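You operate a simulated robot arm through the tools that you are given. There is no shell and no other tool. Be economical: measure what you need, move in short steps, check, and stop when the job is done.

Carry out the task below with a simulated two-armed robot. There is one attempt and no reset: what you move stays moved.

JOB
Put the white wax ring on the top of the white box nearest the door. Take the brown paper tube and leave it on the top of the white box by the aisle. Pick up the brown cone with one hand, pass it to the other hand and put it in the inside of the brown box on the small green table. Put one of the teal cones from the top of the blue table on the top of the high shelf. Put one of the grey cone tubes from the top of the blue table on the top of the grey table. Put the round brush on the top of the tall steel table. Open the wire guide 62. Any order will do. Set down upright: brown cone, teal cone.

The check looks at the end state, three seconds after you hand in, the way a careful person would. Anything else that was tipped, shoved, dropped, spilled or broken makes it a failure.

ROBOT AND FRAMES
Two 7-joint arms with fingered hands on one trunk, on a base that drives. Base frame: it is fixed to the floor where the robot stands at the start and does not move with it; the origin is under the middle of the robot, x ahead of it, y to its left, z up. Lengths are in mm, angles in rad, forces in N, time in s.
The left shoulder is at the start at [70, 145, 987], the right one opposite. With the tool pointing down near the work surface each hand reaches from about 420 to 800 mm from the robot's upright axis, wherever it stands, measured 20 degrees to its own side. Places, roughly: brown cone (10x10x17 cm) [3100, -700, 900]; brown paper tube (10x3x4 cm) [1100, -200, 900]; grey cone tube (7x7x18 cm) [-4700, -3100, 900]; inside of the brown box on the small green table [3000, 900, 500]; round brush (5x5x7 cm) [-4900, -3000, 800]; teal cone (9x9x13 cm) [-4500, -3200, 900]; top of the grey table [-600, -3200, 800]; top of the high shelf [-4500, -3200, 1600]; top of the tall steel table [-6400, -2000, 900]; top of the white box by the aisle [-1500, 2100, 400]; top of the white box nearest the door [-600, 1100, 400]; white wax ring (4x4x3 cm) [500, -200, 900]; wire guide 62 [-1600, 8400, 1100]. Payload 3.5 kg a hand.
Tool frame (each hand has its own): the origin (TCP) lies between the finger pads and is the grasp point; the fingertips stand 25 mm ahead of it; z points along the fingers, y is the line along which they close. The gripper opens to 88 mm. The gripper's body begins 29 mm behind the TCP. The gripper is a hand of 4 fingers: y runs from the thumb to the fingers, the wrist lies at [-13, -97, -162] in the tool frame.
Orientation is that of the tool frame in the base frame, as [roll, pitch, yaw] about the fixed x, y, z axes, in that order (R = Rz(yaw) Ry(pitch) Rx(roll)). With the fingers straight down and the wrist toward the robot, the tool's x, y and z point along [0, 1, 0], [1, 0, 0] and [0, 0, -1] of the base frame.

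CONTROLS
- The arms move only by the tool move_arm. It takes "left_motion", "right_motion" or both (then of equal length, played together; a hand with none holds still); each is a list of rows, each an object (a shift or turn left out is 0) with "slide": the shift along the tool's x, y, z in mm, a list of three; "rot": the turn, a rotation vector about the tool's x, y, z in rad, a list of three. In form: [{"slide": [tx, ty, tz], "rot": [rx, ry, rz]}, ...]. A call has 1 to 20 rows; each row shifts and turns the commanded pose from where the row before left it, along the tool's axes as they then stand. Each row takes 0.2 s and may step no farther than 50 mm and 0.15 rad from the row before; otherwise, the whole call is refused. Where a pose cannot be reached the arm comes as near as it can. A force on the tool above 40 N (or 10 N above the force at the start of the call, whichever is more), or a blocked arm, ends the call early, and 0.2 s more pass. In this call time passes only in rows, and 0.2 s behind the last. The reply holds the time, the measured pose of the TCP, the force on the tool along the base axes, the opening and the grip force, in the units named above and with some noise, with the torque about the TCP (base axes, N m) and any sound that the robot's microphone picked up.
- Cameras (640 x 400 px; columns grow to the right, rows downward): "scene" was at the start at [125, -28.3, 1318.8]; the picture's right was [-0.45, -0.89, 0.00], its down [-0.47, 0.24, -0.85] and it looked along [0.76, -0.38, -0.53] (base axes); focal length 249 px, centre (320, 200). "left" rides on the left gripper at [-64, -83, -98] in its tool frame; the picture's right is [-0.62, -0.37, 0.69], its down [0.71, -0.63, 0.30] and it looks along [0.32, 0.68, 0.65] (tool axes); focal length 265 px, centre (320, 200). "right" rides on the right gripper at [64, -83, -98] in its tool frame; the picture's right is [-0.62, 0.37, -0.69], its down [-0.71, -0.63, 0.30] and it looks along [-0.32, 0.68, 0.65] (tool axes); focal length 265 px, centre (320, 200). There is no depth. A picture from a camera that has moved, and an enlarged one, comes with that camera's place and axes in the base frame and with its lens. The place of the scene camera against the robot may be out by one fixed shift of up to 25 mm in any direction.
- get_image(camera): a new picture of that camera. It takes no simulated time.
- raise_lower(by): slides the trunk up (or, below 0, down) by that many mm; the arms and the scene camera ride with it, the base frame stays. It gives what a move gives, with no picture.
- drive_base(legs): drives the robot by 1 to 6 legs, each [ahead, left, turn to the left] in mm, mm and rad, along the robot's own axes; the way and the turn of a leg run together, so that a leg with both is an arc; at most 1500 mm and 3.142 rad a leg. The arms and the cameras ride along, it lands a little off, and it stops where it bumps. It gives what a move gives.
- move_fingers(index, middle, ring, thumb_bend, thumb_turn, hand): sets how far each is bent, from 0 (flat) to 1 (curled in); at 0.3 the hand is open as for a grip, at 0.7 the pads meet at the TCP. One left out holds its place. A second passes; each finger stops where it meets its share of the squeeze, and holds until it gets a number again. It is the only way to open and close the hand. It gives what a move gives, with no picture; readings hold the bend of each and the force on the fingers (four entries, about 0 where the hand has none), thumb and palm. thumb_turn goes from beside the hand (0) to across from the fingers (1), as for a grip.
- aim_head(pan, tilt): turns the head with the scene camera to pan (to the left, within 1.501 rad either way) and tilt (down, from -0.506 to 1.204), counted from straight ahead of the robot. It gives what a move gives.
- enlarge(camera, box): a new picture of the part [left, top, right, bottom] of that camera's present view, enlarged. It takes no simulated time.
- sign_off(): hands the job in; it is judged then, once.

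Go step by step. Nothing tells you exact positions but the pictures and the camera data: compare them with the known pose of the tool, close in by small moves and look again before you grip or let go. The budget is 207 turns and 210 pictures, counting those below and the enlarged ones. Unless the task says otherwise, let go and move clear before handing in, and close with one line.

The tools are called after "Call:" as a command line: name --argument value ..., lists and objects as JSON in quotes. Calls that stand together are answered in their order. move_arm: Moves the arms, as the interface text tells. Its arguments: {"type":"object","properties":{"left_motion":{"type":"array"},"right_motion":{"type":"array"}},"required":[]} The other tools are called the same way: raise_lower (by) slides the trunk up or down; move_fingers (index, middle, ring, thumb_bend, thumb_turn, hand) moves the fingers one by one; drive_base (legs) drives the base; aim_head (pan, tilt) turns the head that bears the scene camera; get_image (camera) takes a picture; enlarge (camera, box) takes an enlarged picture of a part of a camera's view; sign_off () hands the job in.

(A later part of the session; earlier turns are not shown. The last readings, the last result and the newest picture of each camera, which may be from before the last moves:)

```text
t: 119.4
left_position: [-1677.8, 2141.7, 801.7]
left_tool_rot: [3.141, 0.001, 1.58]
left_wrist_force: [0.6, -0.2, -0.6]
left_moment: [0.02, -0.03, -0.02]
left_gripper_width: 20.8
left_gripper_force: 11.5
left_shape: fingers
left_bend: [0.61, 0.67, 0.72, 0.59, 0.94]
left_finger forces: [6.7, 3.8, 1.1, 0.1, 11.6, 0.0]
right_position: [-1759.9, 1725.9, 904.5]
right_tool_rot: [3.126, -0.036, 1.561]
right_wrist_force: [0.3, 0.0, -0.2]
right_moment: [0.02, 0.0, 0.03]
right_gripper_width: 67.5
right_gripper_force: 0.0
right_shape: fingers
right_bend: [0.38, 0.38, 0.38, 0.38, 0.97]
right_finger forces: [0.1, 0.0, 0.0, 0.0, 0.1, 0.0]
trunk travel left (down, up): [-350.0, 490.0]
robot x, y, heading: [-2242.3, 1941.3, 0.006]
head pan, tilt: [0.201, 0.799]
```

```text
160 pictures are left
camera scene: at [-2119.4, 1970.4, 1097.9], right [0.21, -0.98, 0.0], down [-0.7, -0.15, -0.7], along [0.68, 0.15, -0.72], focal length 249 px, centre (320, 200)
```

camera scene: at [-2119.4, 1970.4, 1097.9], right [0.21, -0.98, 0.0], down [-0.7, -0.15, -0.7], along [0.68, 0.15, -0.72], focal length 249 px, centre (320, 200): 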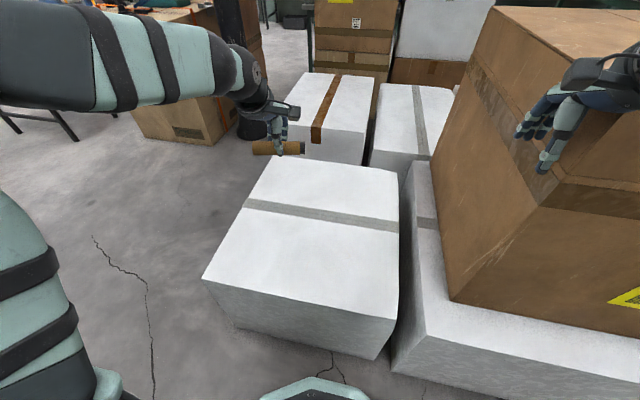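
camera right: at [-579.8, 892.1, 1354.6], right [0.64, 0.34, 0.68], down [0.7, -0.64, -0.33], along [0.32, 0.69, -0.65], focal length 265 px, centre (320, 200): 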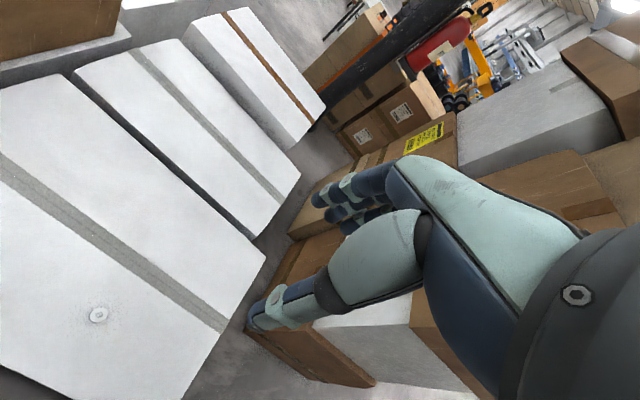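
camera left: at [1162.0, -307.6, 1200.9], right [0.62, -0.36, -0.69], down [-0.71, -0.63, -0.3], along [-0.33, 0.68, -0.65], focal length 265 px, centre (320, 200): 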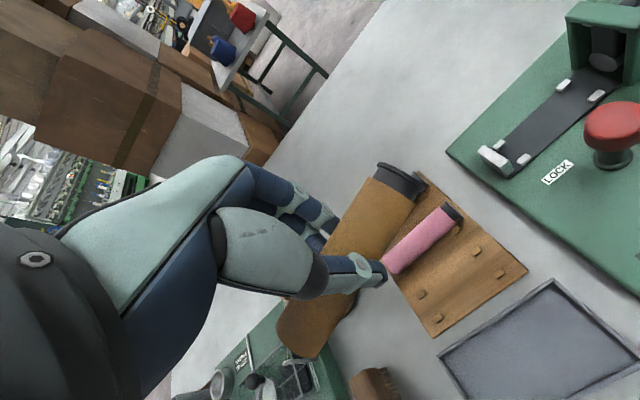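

The right hand is only about 40 mm from the brown carton's corner, so I'll shift the robot 70 mm further left and bring the right hand inward before lowering.

Call:
drive_base --legs '[[0, 70, 0]]'

Call:
move_arm --right_motion '[{"slide": [40, 0, 0]}, {"slide": [40, 0, 0]}]' --left_motion '[{"slide": [-25, 0, 0]}, {"slide": [-25, 0, 0]}]'

Call:
raise_lower --by -270

Call:
get_image --camera "scene"

```text
t: 120.4
left_position: [-1678.4, 2212.5, 801.3]
left_tool_rot: [-3.141, 0.001, 1.581]
left_wrist_force: [0.5, 0.3, -0.7]
left_moment: [-0.01, 0.0, 0.0]
left_gripper_width: 20.8
left_gripper_force: 11.5
left_shape: fingers
left_bend: [0.61, 0.67, 0.72, 0.59, 0.94]
left_finger forces: [6.6, 3.8, 1.1, 0.0, 11.5, 0.0]
right_position: [-1760.3, 1796.4, 904.6]
right_tool_rot: [3.128, -0.036, 1.561]
right_wrist_force: [0.9, 0.6, 0.4]
right_moment: [0.02, 0.0, 0.02]
right_gripper_width: 67.7
right_gripper_force: 0.0
right_shape: fingers
right_bend: [0.38, 0.38, 0.38, 0.38, 0.97]
right_finger forces: [0.0, 0.1, 0.0, 0.0, 0.0, 0.0]
trunk travel left (down, up): [-350.0, 490.0]
robot x, y, heading: [-2247.3, 2011.6, 0.011]
head pan, tilt: [0.201, 0.799]
```

```text
t: 121.0
left_position: [-1677.6, 2161.5, 801.0]
left_tool_rot: [-3.141, 0.001, 1.58]
left_wrist_force: [0.0, -0.7, 0.6]
left_moment: [-0.01, -0.02, 0.01]
left_gripper_width: 20.9
left_gripper_force: 11.7
left_shape: fingers
left_bend: [0.61, 0.67, 0.72, 0.59, 0.94]
left_finger forces: [6.5, 3.8, 1.0, 0.0, 11.6, 0.0]
right_position: [-1732.4, 1860.2, 916.4]
right_tool_rot: [3.132, -0.051, 1.555]
right_wrist_force: [0.5, -0.5, 0.0]
right_moment: [-0.02, -0.03, 0.01]
right_gripper_width: 67.8
right_gripper_force: 0.1
right_shape: fingers
right_bend: [0.38, 0.38, 0.38, 0.38, 0.97]
right_finger forces: [0.0, 0.1, 0.0, 0.0, 0.0, 0.1]
right hand out of reach, approached as far as the arm can: row 1, 2
trunk travel left (down, up): [-350.0, 490.0]
robot x, y, heading: [-2244.5, 2012.9, 0.014]
head pan, tilt: [0.201, 0.799]
```

```text
t: 123.8
left_position: [-1679.4, 2161.8, 531.4]
left_tool_rot: [3.141, 0.0, 1.581]
left_wrist_force: [0.1, 0.2, -0.2]
left_moment: [-0.02, 0.01, -0.03]
left_gripper_width: 20.8
left_gripper_force: 12.2
left_shape: fingers
left_bend: [0.61, 0.67, 0.72, 0.59, 0.94]
left_finger forces: [6.6, 3.7, 1.1, 0.0, 11.6, 0.1]
right_position: [-1733.1, 1859.5, 646.3]
right_tool_rot: [3.132, -0.051, 1.56]
right_wrist_force: [0.6, -0.3, -0.7]
right_moment: [-0.01, 0.0, -0.01]
right_gripper_width: 67.9
right_gripper_force: 0.0
right_shape: fingers
right_bend: [0.38, 0.38, 0.38, 0.38, 0.97]
right_finger forces: [0.0, 0.0, 0.1, 0.0, 0.0, 0.1]
trunk travel left (down, up): [-80.0, 760.0]
robot x, y, heading: [-2245.5, 2007.8, 0.01]
head pan, tilt: [0.201, 0.799]
```

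```text
159 pictures are left
camera scene: at [-2120.2, 2040.5, 827.9], right [0.21, -0.98, 0.0], down [-0.7, -0.15, -0.7], along [0.68, 0.15, -0.72], focal length 249 px, centre (320, 200)
```

scene: 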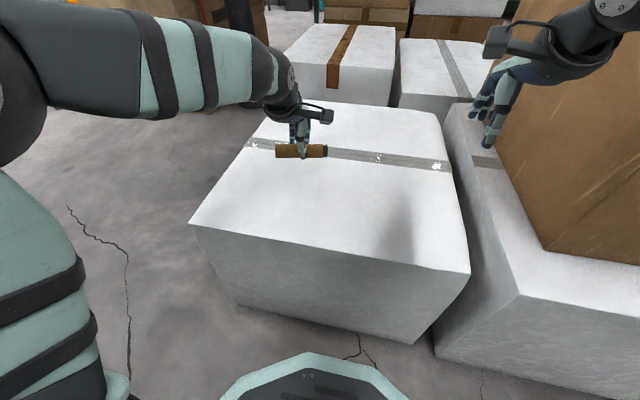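

The tube is over the box with good margins. I'll lower it close to the surface.

Call:
move_arm --left_motion '[{"slide": [-20, -10, 30]}, {"slide": [-10, -10, 30]}, {"slide": [0, 0, 10]}]'

Call:
enlarge --camera "scene" --box '[230, 90, 390, 190]'

Call:
get_image --camera "left"

```text
t: 124.6
left_position: [-1698.4, 2131.3, 459.8]
left_tool_rot: [-3.14, 0.001, 1.582]
left_wrist_force: [-0.6, 0.0, -0.4]
left_moment: [-0.02, -0.02, -0.02]
left_gripper_width: 20.8
left_gripper_force: 11.1
left_shape: fingers
left_bend: [0.61, 0.67, 0.72, 0.59, 0.94]
left_finger forces: [6.6, 3.8, 1.1, 0.1, 11.5, 0.0]
right_position: [-1733.0, 1861.3, 646.6]
right_tool_rot: [3.13, -0.051, 1.56]
right_wrist_force: [0.9, 0.1, 0.8]
right_moment: [-0.04, 0.01, 0.0]
right_gripper_width: 67.6
right_gripper_force: 0.1
right_shape: fingers
right_bend: [0.38, 0.38, 0.38, 0.38, 0.97]
right_finger forces: [0.1, 0.0, 0.1, 0.0, 0.0, 0.1]
trunk travel left (down, up): [-80.0, 760.0]
robot x, y, heading: [-2243.7, 2009.3, 0.009]
head pan, tilt: [0.201, 0.799]
```

```text
4.00 times, centred on (310, 140) of scene
camera zoom: at [-2120.2, 2040.5, 827.9], right [0.21, -0.98, 0.0], down [-0.7, -0.15, -0.7], along [0.68, 0.15, -0.72], focal length 997 px, centre (360, 440)
```

zoom: 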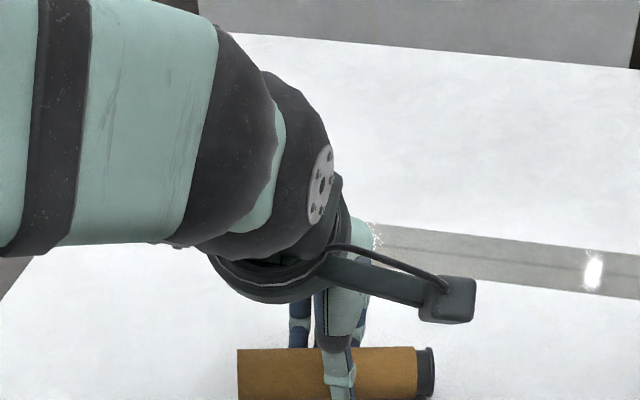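

```text
157 pictures are left
camera left: at [-1781.3, 2067.5, 559.8], right [-0.36, -0.62, -0.69], down [-0.64, 0.71, -0.3], along [0.68, 0.33, -0.65], focal length 265 px, centre (320, 200)
```

left: 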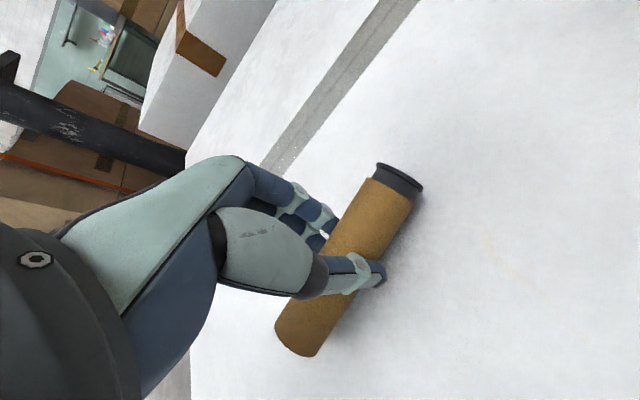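

Close to the surface with the tube level. Lowering in fine steps to touch.

Call:
move_arm --left_motion '[{"slide": [0, 0, 5]}, {"slide": [0, 0, 4]}, {"slide": [0, 0, 4]}]'

Call:
enlarge --camera "scene" --box '[230, 130, 390, 230]'

```text
t: 125.4
left_position: [-1698.6, 2132.1, 452.8]
left_tool_rot: [3.128, 0.0, 1.583]
left_wrist_force: [1.8, 0.7, 22.5]
left_moment: [-0.05, 0.11, 0.0]
left_gripper_width: 20.5
left_gripper_force: 14.6
left_shape: fingers
left_bend: [0.71, 0.72, 0.72, 0.59, 0.94]
left_finger forces: [8.1, 5.5, 3.1, 0.0, 13.3, 0.1]
right_position: [-1733.6, 1860.2, 648.1]
right_tool_rot: [3.129, -0.051, 1.559]
right_wrist_force: [0.6, 0.4, 0.6]
right_moment: [0.01, 0.03, 0.01]
right_gripper_width: 67.6
right_gripper_force: 0.1
right_shape: fingers
right_bend: [0.38, 0.38, 0.38, 0.38, 0.97]
right_finger forces: [0.0, 0.0, 0.1, 0.1, 0.1, 0.0]
trunk travel left (down, up): [-80.0, 760.0]
robot x, y, heading: [-2242.9, 2012.6, 0.011]
head pan, tilt: [0.201, 0.799]
```

```text
4.00 times, centred on (310, 180) of scene
camera zoom: at [-2122.3, 2040.1, 828.7], right [0.21, -0.98, 0.0], down [-0.7, -0.15, -0.7], along [0.68, 0.15, -0.71], focal length 997 px, centre (360, 280)
```

zoom: 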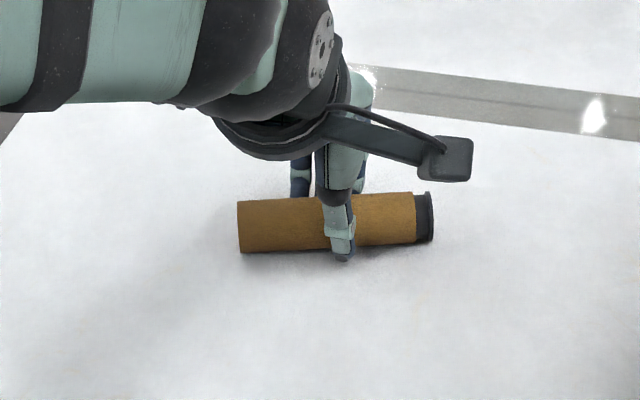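

The tube is resting on the box. Ease the pressure, then open in two stages.

Call:
move_arm --left_motion '[{"slide": [0, 0, -3]}]'

Call:
move_fingers --hand "left" --index 0.52 --middle 0.52 --ring 0.52 --thumb_bend 0.52

Call:
move_fingers --hand "left" --index 0.35 --middle 0.35 --ring 0.35 --thumb_bend 0.35

Call:
enlarge --camera "scene" --box '[230, 130, 390, 230]'

```text
t: 125.8
left_position: [-1698.2, 2131.0, 452.8]
left_tool_rot: [3.137, -0.001, 1.582]
left_wrist_force: [6.0, 0.7, 19.2]
left_moment: [0.03, -0.05, -0.04]
left_gripper_width: 20.2
left_gripper_force: 15.4
left_shape: fingers
left_bend: [0.71, 0.72, 0.72, 0.6, 0.94]
left_finger forces: [9.2, 6.2, 3.5, 0.0, 11.8, 0.0]
right_position: [-1733.9, 1861.0, 646.9]
right_tool_rot: [3.128, -0.051, 1.56]
right_wrist_force: [0.5, 0.1, -0.7]
right_moment: [-0.02, -0.06, 0.0]
right_gripper_width: 67.5
right_gripper_force: 0.0
right_shape: fingers
right_bend: [0.38, 0.38, 0.38, 0.38, 0.97]
right_finger forces: [0.0, 0.1, 0.0, 0.0, 0.1, 0.1]
trunk travel left (down, up): [-80.0, 760.0]
robot x, y, heading: [-2243.3, 2011.8, 0.014]
head pan, tilt: [0.201, 0.799]
```

```text
t: 126.8
left_position: [-1699.2, 2132.7, 451.4]
left_tool_rot: [-3.14, 0.001, 1.582]
left_wrist_force: [0.4, 0.2, 1.0]
left_moment: [-0.01, 0.0, 0.01]
left_gripper_width: 37.4
left_gripper_force: 0.0
left_shape: fingers
left_bend: [0.52, 0.52, 0.52, 0.52, 0.97]
left_finger forces: [0.0, 0.0, 0.1, 0.0, 0.1, 0.1]
right_position: [-1733.4, 1861.7, 646.9]
right_tool_rot: [3.13, -0.05, 1.559]
right_wrist_force: [-0.3, 0.3, -1.3]
right_moment: [-0.02, 0.02, 0.07]
right_gripper_width: 67.6
right_gripper_force: 0.0
right_shape: fingers
right_bend: [0.38, 0.38, 0.38, 0.38, 0.97]
right_finger forces: [0.0, 0.0, 0.0, 0.0, 0.1, 0.0]
trunk travel left (down, up): [-80.0, 760.0]
robot x, y, heading: [-2245.9, 2008.5, 0.012]
head pan, tilt: [0.201, 0.799]
```

```text
t: 127.8
left_position: [-1698.4, 2131.9, 450.8]
left_tool_rot: [-3.141, -0.001, 1.582]
left_wrist_force: [0.3, 0.3, 1.2]
left_moment: [-0.03, 0.0, -0.04]
left_gripper_width: 74.0
left_gripper_force: 0.0
left_shape: fingers
left_bend: [0.35, 0.35, 0.35, 0.35, 0.97]
left_finger forces: [0.1, 0.1, 0.0, 0.1, 0.0, 0.0]
right_position: [-1732.2, 1862.1, 647.2]
right_tool_rot: [3.131, -0.05, 1.559]
right_wrist_force: [0.0, 0.4, -0.5]
right_moment: [-0.01, 0.06, 0.02]
right_gripper_width: 67.4
right_gripper_force: 0.0
right_shape: fingers
right_bend: [0.38, 0.38, 0.38, 0.38, 0.97]
right_finger forces: [0.1, 0.0, 0.0, 0.1, 0.1, 0.0]
trunk travel left (down, up): [-80.0, 760.0]
robot x, y, heading: [-2243.6, 2008.9, 0.01]
head pan, tilt: [0.201, 0.799]
```

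```text
4.00 times, centred on (310, 180) of scene
camera zoom: at [-2120.2, 2040.5, 827.9], right [0.21, -0.98, 0.0], down [-0.7, -0.15, -0.7], along [0.68, 0.15, -0.72], focal length 997 px, centre (360, 280)
```

zoom: 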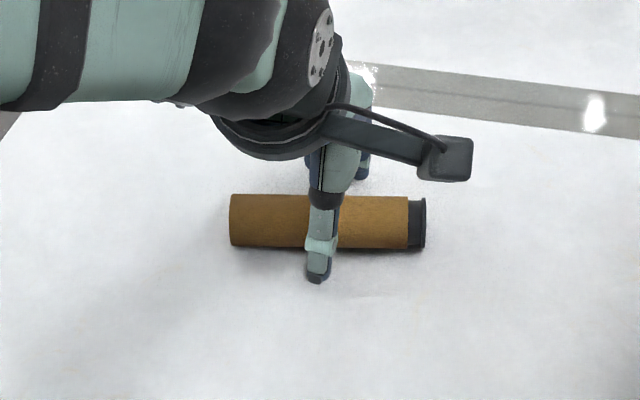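

The tube lies still on the box. I'll lift away, raise the trunk, back off, turn up the aisle and look towards wire guide 62.

Call:
move_arm --left_motion '[{"slide": [0, 0, -20]}, {"slide": [0, 0, -45]}, {"slide": [0, 0, -45]}, {"slide": [0, 0, -45]}]'

Call:
raise_lower --by 400

Call:
raise_lower --by 200

Call:
drive_base --legs '[[-150, 0, 0], [0, 0, 1.56]]'

Call:
aim_head --pan 0.0 --tilt 0.15

Call:
get_image --camera "scene"

Call:
aim_head --pan -1.4 --tilt 0.4

Call:
get_image --camera "scene"

```text
t: 128.8
left_position: [-1697.7, 2132.1, 605.8]
left_tool_rot: [-3.141, 0.0, 1.579]
left_wrist_force: [1.1, -0.3, -0.4]
left_moment: [0.0, 0.03, 0.02]
left_gripper_width: 74.0
left_gripper_force: 0.0
left_shape: fingers
left_bend: [0.35, 0.35, 0.35, 0.35, 0.97]
left_finger forces: [0.0, 0.0, 0.1, 0.0, 0.0, 0.0]
right_position: [-1733.2, 1860.6, 646.3]
right_tool_rot: [3.13, -0.05, 1.561]
right_wrist_force: [0.1, -0.1, 0.6]
right_moment: [-0.02, 0.0, -0.01]
right_gripper_width: 67.6
right_gripper_force: 0.1
right_shape: fingers
right_bend: [0.38, 0.38, 0.38, 0.38, 0.97]
right_finger forces: [0.0, 0.0, 0.0, 0.0, 0.0, 0.0]
trunk travel left (down, up): [-80.0, 760.0]
robot x, y, heading: [-2246.3, 2013.3, 0.008]
head pan, tilt: [0.201, 0.799]
```

```text
t: 132.6
left_position: [-1697.8, 2131.4, 1005.2]
left_tool_rot: [-3.141, -0.001, 1.581]
left_wrist_force: [0.6, -0.4, 0.7]
left_moment: [0.03, 0.03, -0.03]
left_gripper_width: 73.9
left_gripper_force: 0.1
left_shape: fingers
left_bend: [0.35, 0.35, 0.35, 0.35, 0.97]
left_finger forces: [0.0, 0.1, 0.1, 0.1, 0.0, 0.0]
right_position: [-1732.9, 1860.8, 1046.6]
right_tool_rot: [3.131, -0.051, 1.558]
right_wrist_force: [-0.4, -0.7, 0.5]
right_moment: [0.0, 0.01, -0.02]
right_gripper_width: 67.3
right_gripper_force: 0.0
right_shape: fingers
right_bend: [0.38, 0.38, 0.38, 0.38, 0.97]
right_finger forces: [0.0, 0.0, 0.0, 0.1, 0.1, 0.0]
trunk travel left (down, up): [-480.0, 360.0]
robot x, y, heading: [-2244.3, 2010.0, 0.012]
head pan, tilt: [0.201, 0.799]
```

```text
t: 134.8
left_position: [-1697.2, 2131.3, 1204.0]
left_tool_rot: [3.141, 0.0, 1.582]
left_wrist_force: [0.5, 0.6, 0.1]
left_moment: [0.0, 0.0, -0.01]
left_gripper_width: 73.8
left_gripper_force: 0.0
left_shape: fingers
left_bend: [0.35, 0.35, 0.35, 0.35, 0.97]
left_finger forces: [0.1, 0.1, 0.0, 0.0, 0.1, 0.0]
right_position: [-1733.6, 1861.6, 1245.8]
right_tool_rot: [3.131, -0.052, 1.559]
right_wrist_force: [0.0, -0.3, 0.2]
right_moment: [-0.03, 0.01, 0.01]
right_gripper_width: 67.5
right_gripper_force: 0.0
right_shape: fingers
right_bend: [0.38, 0.38, 0.38, 0.38, 0.97]
right_finger forces: [0.0, 0.0, 0.0, 0.0, 0.1, 0.0]
trunk travel left (down, up): [-680.0, 160.0]
robot x, y, heading: [-2241.9, 2012.2, 0.009]
head pan, tilt: [0.201, 0.799]
```

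```text
t: 140.0
left_position: [-2513.0, 2555.5, 1205.3]
left_tool_rot: [-3.141, 0.0, -3.135]
left_wrist_force: [0.3, -0.4, -0.2]
left_moment: [0.06, -0.04, 0.03]
left_gripper_width: 74.1
left_gripper_force: 0.0
left_shape: fingers
left_bend: [0.35, 0.35, 0.35, 0.35, 0.97]
left_finger forces: [0.0, 0.1, 0.0, 0.0, 0.0, 0.1]
right_position: [-2243.7, 2519.8, 1246.0]
right_tool_rot: [3.131, -0.052, 3.126]
right_wrist_force: [-0.2, 0.1, -0.2]
right_moment: [-0.01, -0.02, 0.01]
right_gripper_width: 67.5
right_gripper_force: 0.0
right_shape: fingers
right_bend: [0.38, 0.38, 0.38, 0.38, 0.97]
right_finger forces: [0.0, 0.0, 0.0, 0.0, 0.1, 0.0]
trunk travel left (down, up): [-680.0, 160.0]
robot x, y, heading: [-2393.7, 2009.5, 1.579]
head pan, tilt: [0.201, 0.799]
```

```text
t: 141.0
left_position: [-2512.6, 2555.3, 1205.3]
left_tool_rot: [-3.141, 0.001, -3.134]
left_wrist_force: [0.6, 0.3, -0.3]
left_moment: [0.02, -0.01, -0.04]
left_gripper_width: 73.9
left_gripper_force: 0.1
left_shape: fingers
left_bend: [0.35, 0.35, 0.35, 0.35, 0.97]
left_finger forces: [0.1, 0.0, 0.1, 0.1, 0.0, 0.0]
right_position: [-2242.7, 2518.8, 1245.5]
right_tool_rot: [3.132, -0.052, 3.127]
right_wrist_force: [-0.3, 0.3, 0.3]
right_moment: [0.0, 0.01, 0.01]
right_gripper_width: 67.4
right_gripper_force: 0.1
right_shape: fingers
right_bend: [0.38, 0.38, 0.38, 0.38, 0.97]
right_finger forces: [0.0, 0.0, 0.0, 0.0, 0.0, 0.0]
trunk travel left (down, up): [-680.0, 160.0]
robot x, y, heading: [-2394.2, 2010.0, 1.578]
head pan, tilt: [0.0, 0.15]
```

```text
154 pictures are left
camera scene: at [-2400.2, 2164.5, 1486.1], right [1.0, 0.01, 0.0], down [0.0, -0.15, -0.99], along [-0.01, 0.99, -0.15], focal length 249 px, centre (320, 200)
```

scene: 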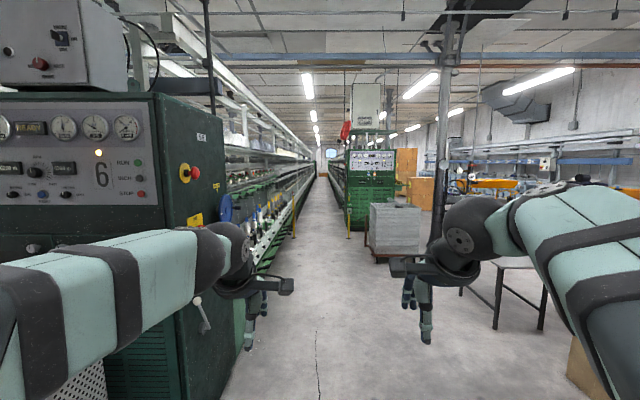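

```text
t: 142.5
left_position: [-2512.9, 2555.9, 1205.9]
left_tool_rot: [-3.141, 0.002, -3.134]
left_wrist_force: [-0.7, 0.0, -0.6]
left_moment: [0.0, 0.02, 0.0]
left_gripper_width: 73.8
left_gripper_force: 0.1
left_shape: fingers
left_bend: [0.35, 0.35, 0.35, 0.35, 0.97]
left_finger forces: [0.0, 0.0, 0.0, 0.1, 0.1, 0.0]
right_position: [-2241.9, 2519.0, 1247.3]
right_tool_rot: [3.132, -0.053, 3.126]
right_wrist_force: [0.3, 1.0, -0.3]
right_moment: [0.0, -0.01, 0.01]
right_gripper_width: 67.3
right_gripper_force: 0.2
right_shape: fingers
right_bend: [0.38, 0.38, 0.38, 0.38, 0.97]
right_finger forces: [0.0, 0.0, 0.0, 0.0, 0.1, 0.0]
trunk travel left (down, up): [-680.0, 160.0]
robot x, y, heading: [-2396.8, 2012.0, 1.578]
head pan, tilt: [-1.4, 0.4]
```

```text
153 pictures are left
camera scene: at [-2308.4, 2088.3, 1463.0], right [0.18, -0.98, 0.0], down [-0.38, -0.07, -0.92], along [0.91, 0.16, -0.39], focal length 249 px, centre (320, 200)
```

scene: 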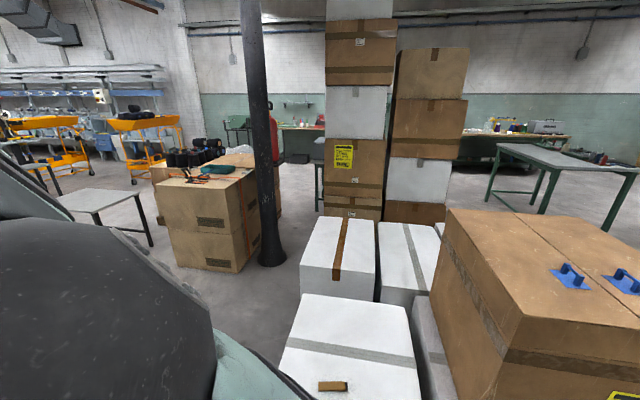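

Aisle ahead is clear, about 1.1 m wide between the machine rows. Guide 62 should be on the aisle face of the right-hand row. I'll drive up the middle.

Call:
drive_base --legs '[[0, -20, -0.008], [1500, 0, 0], [1500, 0, 0], [1500, 0, 0], [1300, 0, 0]]'

Call:
aim_head --pan -0.9 --tilt 0.3

Call:
get_image --camera "scene"

```text
t: 170.5
left_position: [-2504.1, 8350.4, 1206.1]
left_tool_rot: [-3.141, -0.001, -3.135]
left_wrist_force: [0.6, -0.3, 0.9]
left_moment: [-0.02, -0.01, 0.02]
left_gripper_width: 73.9
left_gripper_force: 0.0
left_shape: fingers
left_bend: [0.35, 0.35, 0.35, 0.35, 0.97]
left_finger forces: [0.1, 0.0, 0.0, 0.1, 0.0, 0.0]
right_position: [-2231.7, 8314.2, 1246.5]
right_tool_rot: [3.132, -0.052, 3.126]
right_wrist_force: [-0.3, 0.9, -0.2]
right_moment: [-0.01, -0.03, 0.01]
right_gripper_width: 67.6
right_gripper_force: 0.1
right_shape: fingers
right_bend: [0.38, 0.38, 0.38, 0.38, 0.97]
right_finger forces: [0.1, 0.1, 0.0, 0.0, 0.0, 0.0]
trunk travel left (down, up): [-680.0, 160.0]
robot x, y, heading: [-2383.9, 7805.4, 1.577]
head pan, tilt: [-1.4, 0.4]
```

```text
t: 171.4
left_position: [-2503.0, 8350.3, 1204.7]
left_tool_rot: [-3.141, 0.002, -3.134]
left_wrist_force: [-0.1, 0.6, 0.2]
left_moment: [-0.03, -0.01, -0.03]
left_gripper_width: 73.5
left_gripper_force: 0.1
left_shape: fingers
left_bend: [0.35, 0.35, 0.35, 0.35, 0.97]
left_finger forces: [0.1, 0.1, 0.0, 0.0, 0.0, 0.0]
right_position: [-2231.8, 8313.5, 1246.0]
right_tool_rot: [3.13, -0.055, 3.126]
right_wrist_force: [0.4, 0.4, -0.4]
right_moment: [-0.01, -0.01, 0.0]
right_gripper_width: 67.3
right_gripper_force: 0.1
right_shape: fingers
right_bend: [0.38, 0.38, 0.38, 0.38, 0.97]
right_finger forces: [0.0, 0.0, 0.0, 0.0, 0.0, 0.1]
trunk travel left (down, up): [-680.0, 160.0]
robot x, y, heading: [-2382.2, 7802.9, 1.578]
head pan, tilt: [-0.901, 0.3]
```

```text
152 pictures are left
camera scene: at [-2317.3, 7924.7, 1472.2], right [0.63, -0.78, 0.0], down [-0.23, -0.19, -0.96], along [0.74, 0.6, -0.3], focal length 249 px, centre (320, 200)
```

scene: 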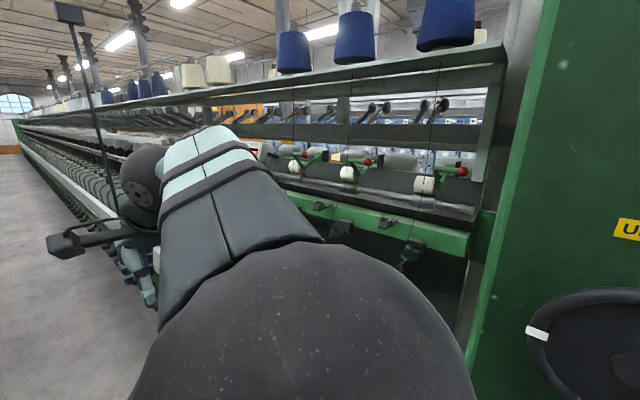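

The machine's end panel is on the right, and the guides sit on the green rail. I'll move up a little, shift away from it, and turn to face it.

Call:
drive_base --legs '[[450, 110, 0], [0, 0, -1.57]]'

Call:
aim_head --pan 0.0 --tilt 0.45

Call:
get_image --camera "scene"

```text
t: 178.0
left_position: [-1950.8, 8373.7, 1206.4]
left_tool_rot: [-3.141, 0.002, 1.581]
left_wrist_force: [0.2, -0.4, -0.4]
left_moment: [0.0, 0.0, 0.0]
left_gripper_width: 74.1
left_gripper_force: 0.0
left_shape: fingers
left_bend: [0.35, 0.35, 0.35, 0.35, 0.97]
left_finger forces: [0.0, 0.0, 0.0, 0.1, 0.1, 0.0]
right_position: [-1985.4, 8102.3, 1247.1]
right_tool_rot: [3.131, -0.053, 1.56]
right_wrist_force: [1.1, -0.1, -0.5]
right_moment: [0.01, -0.03, -0.01]
right_gripper_width: 67.6
right_gripper_force: 0.1
right_shape: fingers
right_bend: [0.38, 0.38, 0.38, 0.38, 0.97]
right_finger forces: [0.0, 0.0, 0.0, 0.1, 0.1, 0.0]
trunk travel left (down, up): [-680.0, 160.0]
robot x, y, heading: [-2495.4, 8253.7, 0.008]
head pan, tilt: [-0.901, 0.3]
```

```text
t: 179.2
left_position: [-1950.9, 8373.3, 1205.7]
left_tool_rot: [-3.141, -0.002, 1.579]
left_wrist_force: [0.8, 0.6, 0.1]
left_moment: [-0.01, 0.01, 0.03]
left_gripper_width: 74.0
left_gripper_force: 0.1
left_shape: fingers
left_bend: [0.35, 0.35, 0.35, 0.35, 0.97]
left_finger forces: [0.0, 0.1, 0.0, 0.0, 0.0, 0.1]
right_position: [-1985.2, 8101.9, 1248.5]
right_tool_rot: [3.132, -0.054, 1.561]
right_wrist_force: [0.3, 0.6, -0.6]
right_moment: [0.02, -0.03, -0.01]
right_gripper_width: 67.5
right_gripper_force: 0.0
right_shape: fingers
right_bend: [0.38, 0.38, 0.38, 0.38, 0.97]
right_finger forces: [0.1, 0.0, 0.1, 0.1, 0.1, 0.0]
trunk travel left (down, up): [-680.0, 160.0]
robot x, y, heading: [-2496.0, 8255.4, 0.011]
head pan, tilt: [0.0, 0.45]
```

```text
151 pictures are left
camera scene: at [-2359.4, 8266.8, 1458.3], right [0.01, -1.0, 0.0], down [-0.44, 0.0, -0.9], along [0.9, 0.01, -0.44], focal length 249 px, centre (320, 200)
```

scene: 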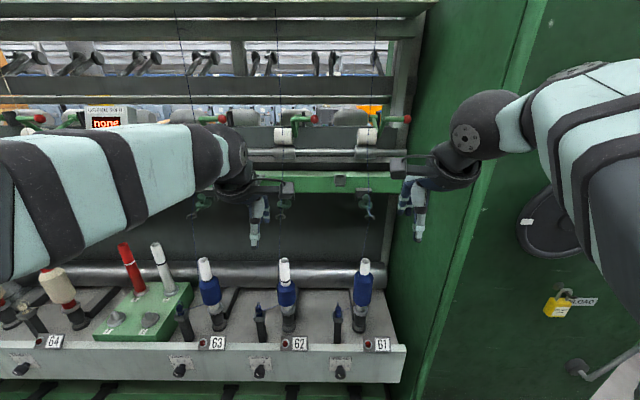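

I can see spindle labels 61–64, and small wire guides hang on the green rail above each. I'll zoom in.

Call:
enlarge --camera "scene" --box '[180, 100, 400, 240]'

Call:
enlarge --camera "scene" --box '[180, 235, 420, 390]'

Call:
get_image --camera "left"

Call:
get_image --camera "right"

```text
2.86 times, centred on (290, 170) of scene
camera zoom: at [-2359.4, 8266.8, 1458.3], right [0.01, -1.0, 0.0], down [-0.44, 0.0, -0.9], along [0.9, 0.01, -0.44], focal length 712 px, centre (406, 286)
```

zoom: 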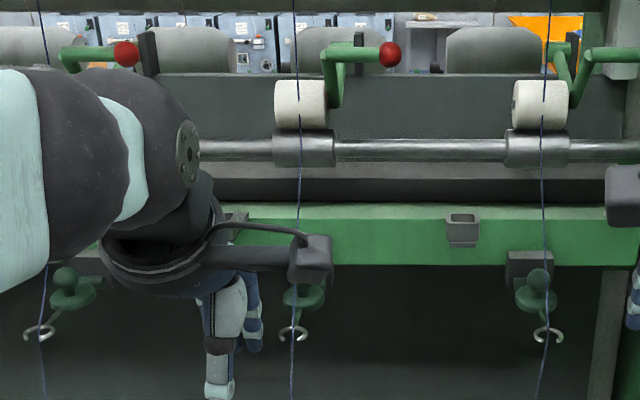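

```text
2.58 times, centred on (300, 312) of scene
camera zoom: at [-2359.4, 8266.8, 1458.3], right [0.01, -1.0, 0.0], down [-0.44, 0.0, -0.9], along [0.9, 0.01, -0.44], focal length 643 px, centre (372, -90)
```

zoom: 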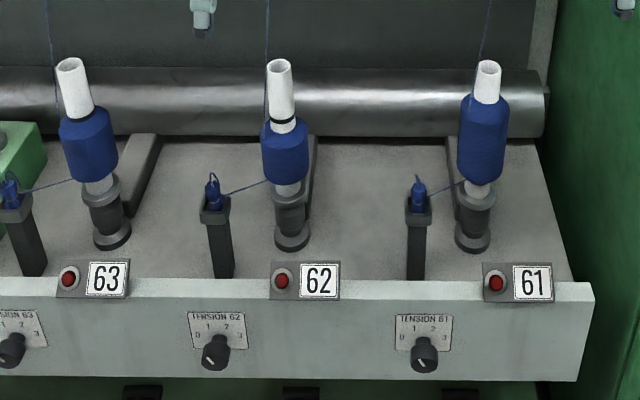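

```text
148 pictures are left
camera left: at [-2032.9, 8309.6, 1304.7], right [-0.36, -0.62, -0.69], down [-0.64, 0.71, -0.3], along [0.68, 0.33, -0.65], focal length 265 px, centre (320, 200)
```

left: 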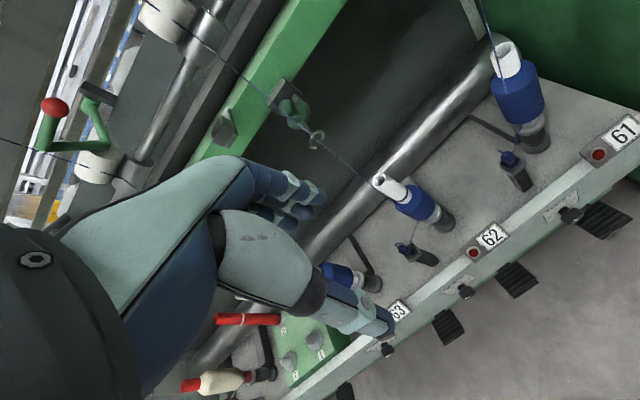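

```text
147 pictures are left
camera right: at [-2069.2, 8161.5, 1347.2], right [0.35, -0.66, 0.66], down [-0.64, -0.69, -0.35], along [0.69, -0.3, -0.66], focal length 265 px, centre (320, 200)
```

right: 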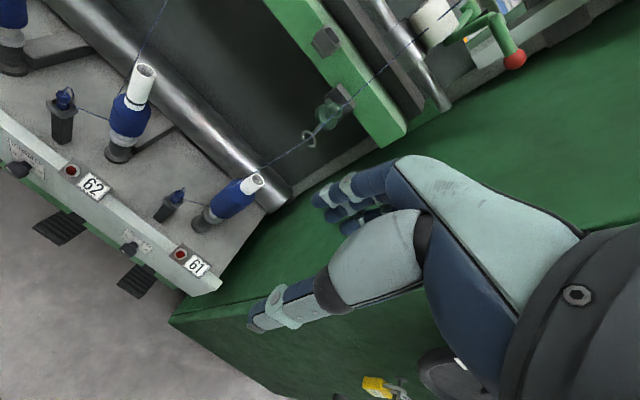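

Each guide is a hinged green piece with a pigtail loop. I'll look closer at 62 through the left camera, and compare with others.

Call:
enlarge --camera "left" --box '[230, 60, 370, 160]'

Call:
enlarge --camera "right" --box '[270, 60, 390, 160]'

Call:
aim_head --pan 0.9 --tilt 0.45

Call:
get_image --camera "scene"

```text
4.00 times, centred on (300, 110) of left
camera zoom: at [-2032.9, 8309.6, 1304.7], right [-0.36, -0.62, -0.69], down [-0.64, 0.71, -0.3], along [0.68, 0.33, -0.65], focal length 1062 px, centre (400, 560)
```

zoom: 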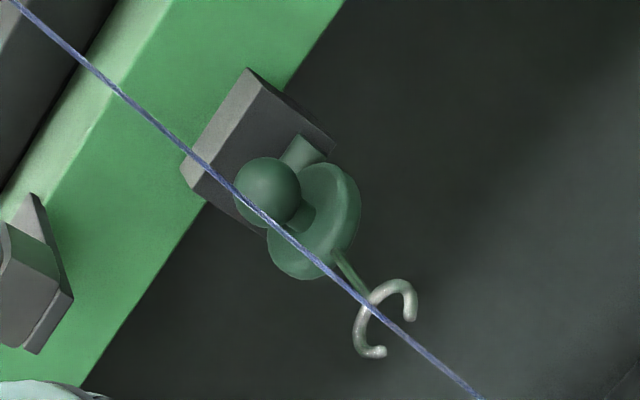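

```text
4.00 times, centred on (330, 110) of right
camera zoom: at [-2069.2, 8161.5, 1347.2], right [0.35, -0.66, 0.66], down [-0.64, -0.69, -0.35], along [0.69, -0.3, -0.66], focal length 1062 px, centre (280, 560)
```

zoom: 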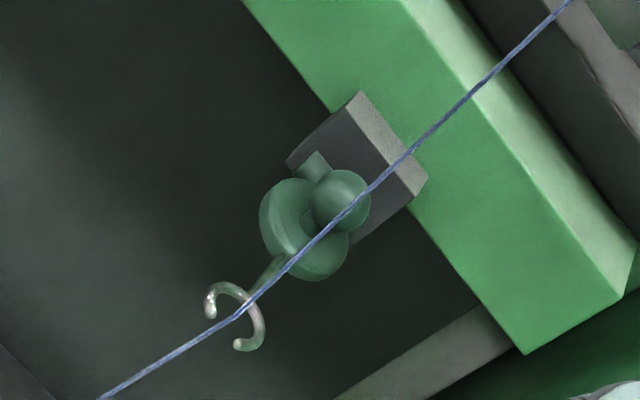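

```text
t: 180.4
left_position: [-1950.8, 8374.7, 1205.1]
left_tool_rot: [-3.14, 0.002, 1.58]
left_wrist_force: [-0.5, -0.4, -0.1]
left_moment: [0.02, 0.0, 0.0]
left_gripper_width: 73.7
left_gripper_force: 0.0
left_shape: fingers
left_bend: [0.35, 0.35, 0.35, 0.35, 0.97]
left_finger forces: [0.0, 0.0, 0.0, 0.0, 0.1, 0.0]
right_position: [-1985.2, 8102.4, 1245.8]
right_tool_rot: [3.13, -0.055, 1.56]
right_wrist_force: [0.8, 0.0, -0.3]
right_moment: [0.0, -0.04, -0.01]
right_gripper_width: 67.3
right_gripper_force: 0.2
right_shape: fingers
right_bend: [0.38, 0.38, 0.38, 0.38, 0.97]
right_finger forces: [0.0, 0.0, 0.1, 0.1, 0.0, 0.1]
trunk travel left (down, up): [-680.0, 160.0]
robot x, y, heading: [-2498.9, 8256.1, 0.01]
head pan, tilt: [0.901, 0.45]
```

```text
144 pictures are left
camera scene: at [-2394.9, 8338.5, 1458.3], right [0.79, -0.61, 0.0], down [-0.27, -0.34, -0.9], along [0.55, 0.71, -0.44], focal length 249 px, centre (320, 200)
```

scene: 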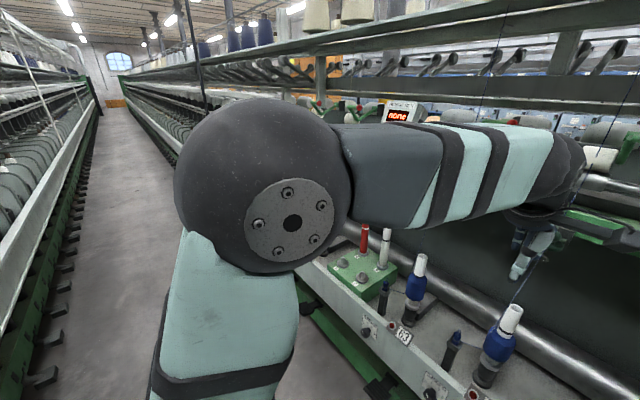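

Guide 62 is a bracket on the rail with a shaft, a green disc with a ball knob on top, and the pigtail toward me, all near [-1630, 8394, 1090]. I'll move the left hand aside and drive a bit closer to inspect the hinge.

Call:
move_arm --left_motion '[{"slide": [40, -20, -20]}, {"slide": [40, -20, -20]}]'

Call:
drive_base --legs '[[200, 0, 0]]'

Call:
aim_head --pan 0.1 --tilt 0.5

Call:
enlarge --camera "scene" --box '[220, 120, 400, 240]'

Call:
get_image --camera "left"

```text
t: 181.0
left_position: [-1991.3, 8457.7, 1245.0]
left_tool_rot: [3.14, 0.002, 1.58]
left_wrist_force: [1.2, 0.3, -0.2]
left_moment: [0.01, 0.0, -0.02]
left_gripper_width: 73.8
left_gripper_force: 0.1
left_shape: fingers
left_bend: [0.35, 0.35, 0.35, 0.35, 0.97]
left_finger forces: [0.0, 0.0, 0.0, 0.1, 0.1, 0.1]
right_position: [-1986.1, 8105.2, 1247.4]
right_tool_rot: [3.129, -0.05, 1.56]
right_wrist_force: [-0.3, 0.8, -0.2]
right_moment: [0.0, 0.0, 0.0]
right_gripper_width: 67.3
right_gripper_force: 0.0
right_shape: fingers
right_bend: [0.38, 0.38, 0.38, 0.38, 0.97]
right_finger forces: [0.0, 0.0, 0.0, 0.0, 0.1, 0.0]
trunk travel left (down, up): [-680.0, 160.0]
robot x, y, heading: [-2497.9, 8254.3, 0.015]
head pan, tilt: [0.901, 0.45]
```

```text
t: 182.6
left_position: [-1793.5, 8453.7, 1247.1]
left_tool_rot: [3.141, 0.001, 1.58]
left_wrist_force: [-0.4, -0.6, 0.4]
left_moment: [0.0, 0.02, 0.01]
left_gripper_width: 73.9
left_gripper_force: 0.0
left_shape: fingers
left_bend: [0.35, 0.35, 0.35, 0.35, 0.97]
left_finger forces: [0.0, 0.0, 0.0, 0.0, 0.0, 0.1]
right_position: [-1787.8, 8104.0, 1247.2]
right_tool_rot: [3.131, -0.056, 1.557]
right_wrist_force: [-1.1, 0.6, -0.7]
right_moment: [0.02, 0.01, -0.01]
right_gripper_width: 67.5
right_gripper_force: 0.0
right_shape: fingers
right_bend: [0.38, 0.38, 0.38, 0.38, 0.97]
right_finger forces: [0.1, 0.0, 0.0, 0.0, 0.0, 0.0]
trunk travel left (down, up): [-680.0, 160.0]
robot x, y, heading: [-2294.2, 8255.7, 0.007]
head pan, tilt: [0.901, 0.45]
```

```text
t: 183.7
left_position: [-1791.5, 8455.0, 1246.3]
left_tool_rot: [3.141, 0.001, 1.579]
left_wrist_force: [0.2, -0.7, 0.3]
left_moment: [0.04, -0.02, -0.01]
left_gripper_width: 73.8
left_gripper_force: 0.1
left_shape: fingers
left_bend: [0.35, 0.35, 0.35, 0.35, 0.97]
left_finger forces: [0.0, 0.0, 0.0, 0.0, 0.0, 0.0]
right_position: [-1787.5, 8103.7, 1246.5]
right_tool_rot: [3.131, -0.056, 1.558]
right_wrist_force: [0.3, -0.8, -0.7]
right_moment: [0.02, 0.0, 0.0]
right_gripper_width: 67.5
right_gripper_force: 0.0
right_shape: fingers
right_bend: [0.38, 0.38, 0.38, 0.38, 0.97]
right_finger forces: [0.0, 0.1, 0.0, 0.0, 0.0, 0.1]
trunk travel left (down, up): [-680.0, 160.0]
robot x, y, heading: [-2302.0, 8252.9, 0.009]
head pan, tilt: [0.099, 0.499]
```

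```text
3.33 times, centred on (310, 180) of scene
camera zoom: at [-2162.2, 8277.9, 1453.9], right [0.11, -0.99, 0.0], down [-0.48, -0.05, -0.88], along [0.87, 0.1, -0.48], focal length 830 px, centre (353, 267)
```

zoom: 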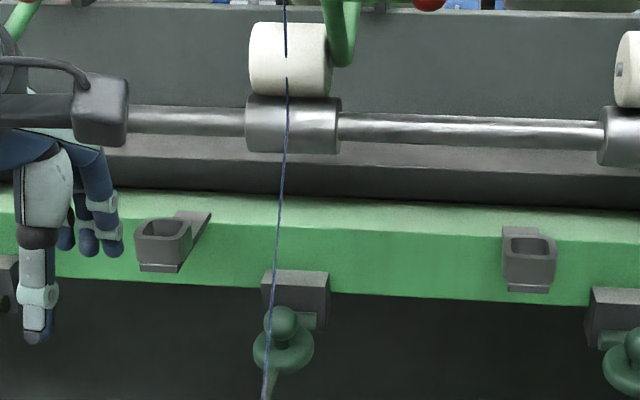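

```text
142 pictures are left
camera left: at [-1875.0, 8391.0, 1344.8], right [-0.36, -0.62, -0.69], down [-0.64, 0.71, -0.3], along [0.68, 0.33, -0.65], focal length 265 px, centre (320, 200)
```

left: 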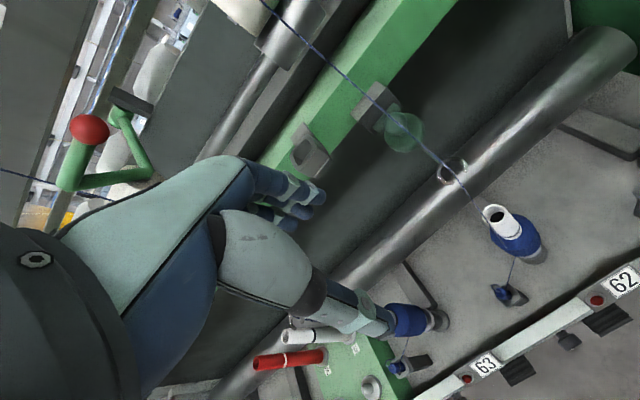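

Let me zoom the left camera's closer view of the guide's hinge.

Call:
enlarge --camera "left" --box '[340, 70, 480, 210]'

Call:
enlarge --camera "scene" --box '[260, 190, 340, 260]'

```text
2.86 times, centred on (410, 140) of left
camera zoom: at [-1875.0, 8391.0, 1344.8], right [-0.36, -0.62, -0.69], down [-0.64, 0.71, -0.3], along [0.68, 0.33, -0.65], focal length 758 px, centre (63, 371)
```

zoom: 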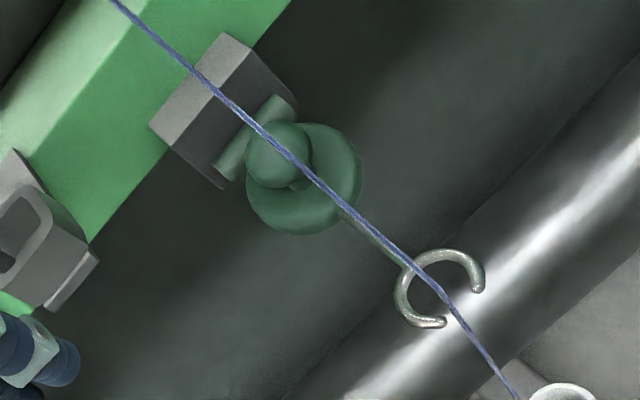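

```text
5.71 times, centred on (300, 225) of scene
camera zoom: at [-2162.2, 8277.9, 1453.9], right [0.11, -0.99, 0.0], down [-0.48, -0.05, -0.88], along [0.87, 0.1, -0.48], focal length 1424 px, centre (434, 57)
```

zoom: 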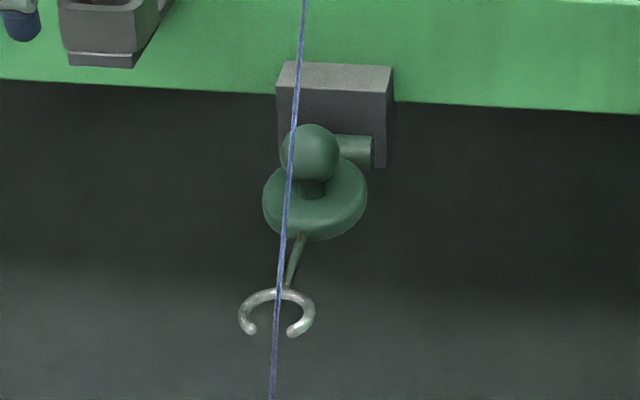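

The hinge is a horizontal pin along y at about [-1621, 8376, 1098], so the guide flips up. Ball at [-1642, 8376, 1111], pigtail at [-1720, 8376, 1081]. I'll point the left index finger sideways (−y), so it can come under the arm from the left without touching the thread.

Call:
move_arm --left_motion '[{"slide": [22, -35, 20]}, {"slide": [23, -40, 20]}, {"slide": [0, 0, 30], "rot": [0, -0.1, 0]}, {"rot": [0, -0.147, 0]}, {"rot": [0, -0.147, 0]}, {"rot": [0, -0.147, 0]}, {"rot": [0, -0.147, 0]}, {"rot": [0, -0.147, 0]}, {"rot": [0, -0.147, 0]}, {"rot": [0, -0.147, 0]}, {"rot": [0, -0.147, 0]}, {"rot": [0, -0.147, 0]}, {"rot": [0, -0.147, 0]}]'

Call:
move_fingers --hand "left" --index 0.1 --middle 1.0 --ring 1.0 --thumb_bend 1.0

Call:
get_image --camera "left"

Call:
get_image --camera "scene"

```text
refused: row 2 steps farther than a row can; nothing moved
```

```text
t: 184.7
left_position: [-1792.8, 8454.8, 1246.1]
left_tool_rot: [-3.141, -0.002, 1.579]
left_wrist_force: [0.0, -0.4, -0.5]
left_moment: [0.0, 0.0, -0.01]
left_gripper_width: 30.2
left_gripper_force: 0.1
left_shape: fingers
left_bend: [0.1, 1.0, 1.0, 1.0, 0.97]
left_finger forces: [0.1, 0.0, 0.1, 0.1, 0.1, 0.1]
right_position: [-1785.1, 8104.1, 1246.4]
right_tool_rot: [3.131, -0.054, 1.559]
right_wrist_force: [-0.1, 0.1, -0.1]
right_moment: [0.04, -0.01, -0.01]
right_gripper_width: 67.5
right_gripper_force: 0.1
right_shape: fingers
right_bend: [0.38, 0.38, 0.38, 0.38, 0.97]
right_finger forces: [0.0, 0.0, 0.0, 0.0, 0.1, 0.1]
trunk travel left (down, up): [-680.0, 160.0]
robot x, y, heading: [-2294.0, 8260.4, 0.009]
head pan, tilt: [0.099, 0.499]
```

```text
139 pictures are left
camera left: at [-1874.7, 8391.0, 1344.7], right [-0.36, -0.62, -0.69], down [-0.64, 0.71, -0.3], along [0.68, 0.33, -0.65], focal length 265 px, centre (320, 200)
```

left: 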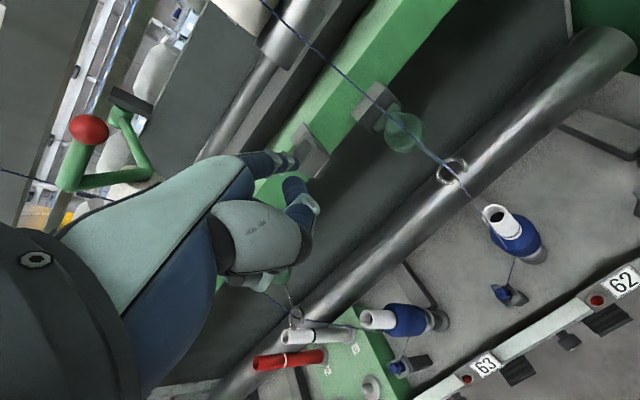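

```text
138 pictures are left
camera scene: at [-2161.8, 8277.8, 1453.8], right [0.11, -0.99, 0.0], down [-0.48, -0.05, -0.88], along [0.87, 0.1, -0.48], focal length 249 px, centre (320, 200)
```

scene: 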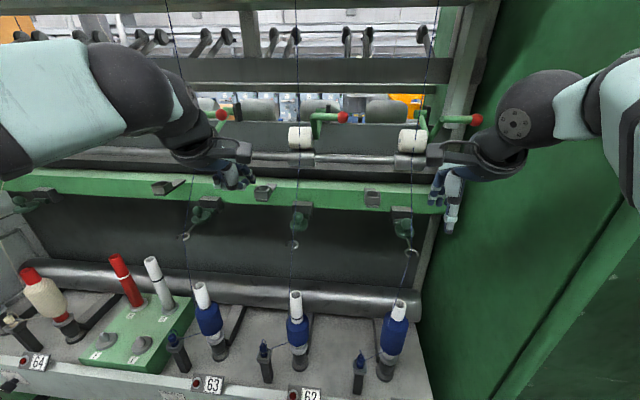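

Fingers are shaped for pointing. Now the arm turn, in smaller steps.

Call:
move_arm --left_motion '[{"slide": [15, -27, 28]}, {"slide": [15, -27, 28]}, {"slide": [15, -27, 28]}, {"rot": [0, -0.143, 0]}, {"rot": [0, -0.143, 0]}, {"rot": [0, -0.143, 0]}, {"rot": [0, -0.143, 0]}, {"rot": [0, -0.143, 0]}, {"rot": [0, -0.143, 0]}, {"rot": [0, -0.143, 0]}, {"rot": [0, -0.143, 0]}, {"rot": [0, -0.143, 0]}, {"rot": [0, -0.143, 0]}, {"rot": [0, -0.141, 0]}]'

Call:
get_image --camera "left"

Call:
get_image --camera "scene"

```text
t: 187.7
left_position: [-1873.1, 8500.5, 1162.4]
left_tool_rot: [0.763, 1.569, -0.8]
left_wrist_force: [-0.6, -0.7, 0.5]
left_moment: [-0.01, 0.0, 0.0]
left_gripper_width: 30.1
left_gripper_force: 0.0
left_shape: fingers
left_bend: [0.1, 1.0, 1.0, 1.0, 0.97]
left_finger forces: [0.1, 0.1, 0.0, 0.0, 0.0, 0.0]
right_position: [-1786.7, 8104.0, 1247.1]
right_tool_rot: [3.128, -0.054, 1.559]
right_wrist_force: [0.2, 1.0, 0.1]
right_moment: [0.0, 0.0, 0.04]
right_gripper_width: 67.3
right_gripper_force: 0.0
right_shape: fingers
right_bend: [0.38, 0.38, 0.38, 0.38, 0.97]
right_finger forces: [0.0, 0.0, 0.0, 0.1, 0.0, 0.0]
trunk travel left (down, up): [-680.0, 160.0]
robot x, y, heading: [-2298.4, 8252.1, 0.007]
head pan, tilt: [0.099, 0.499]
```

```text
137 pictures are left
camera left: at [-1957.6, 8598.8, 1226.8], right [-0.36, -0.69, 0.62], down [-0.63, -0.31, -0.71], along [0.69, -0.65, -0.32], focal length 265 px, centre (320, 200)
```

left: 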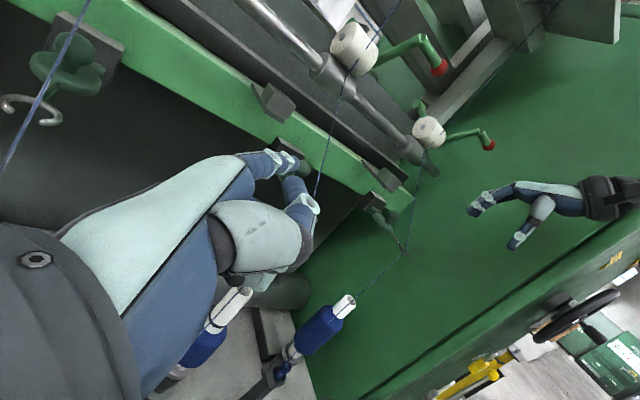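

```text
136 pictures are left
camera scene: at [-2161.8, 8278.3, 1453.9], right [0.11, -0.99, 0.0], down [-0.48, -0.05, -0.88], along [0.87, 0.1, -0.48], focal length 249 px, centre (320, 200)
```

scene: 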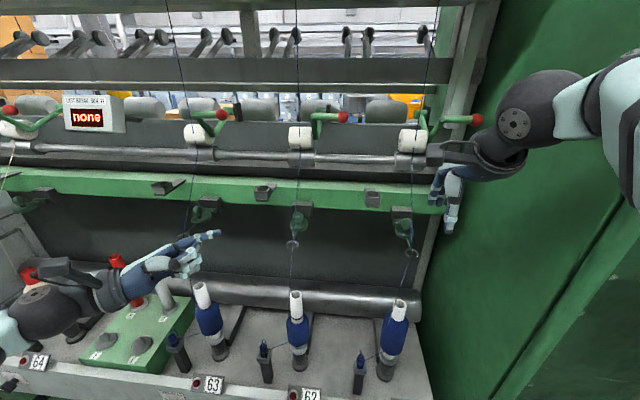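

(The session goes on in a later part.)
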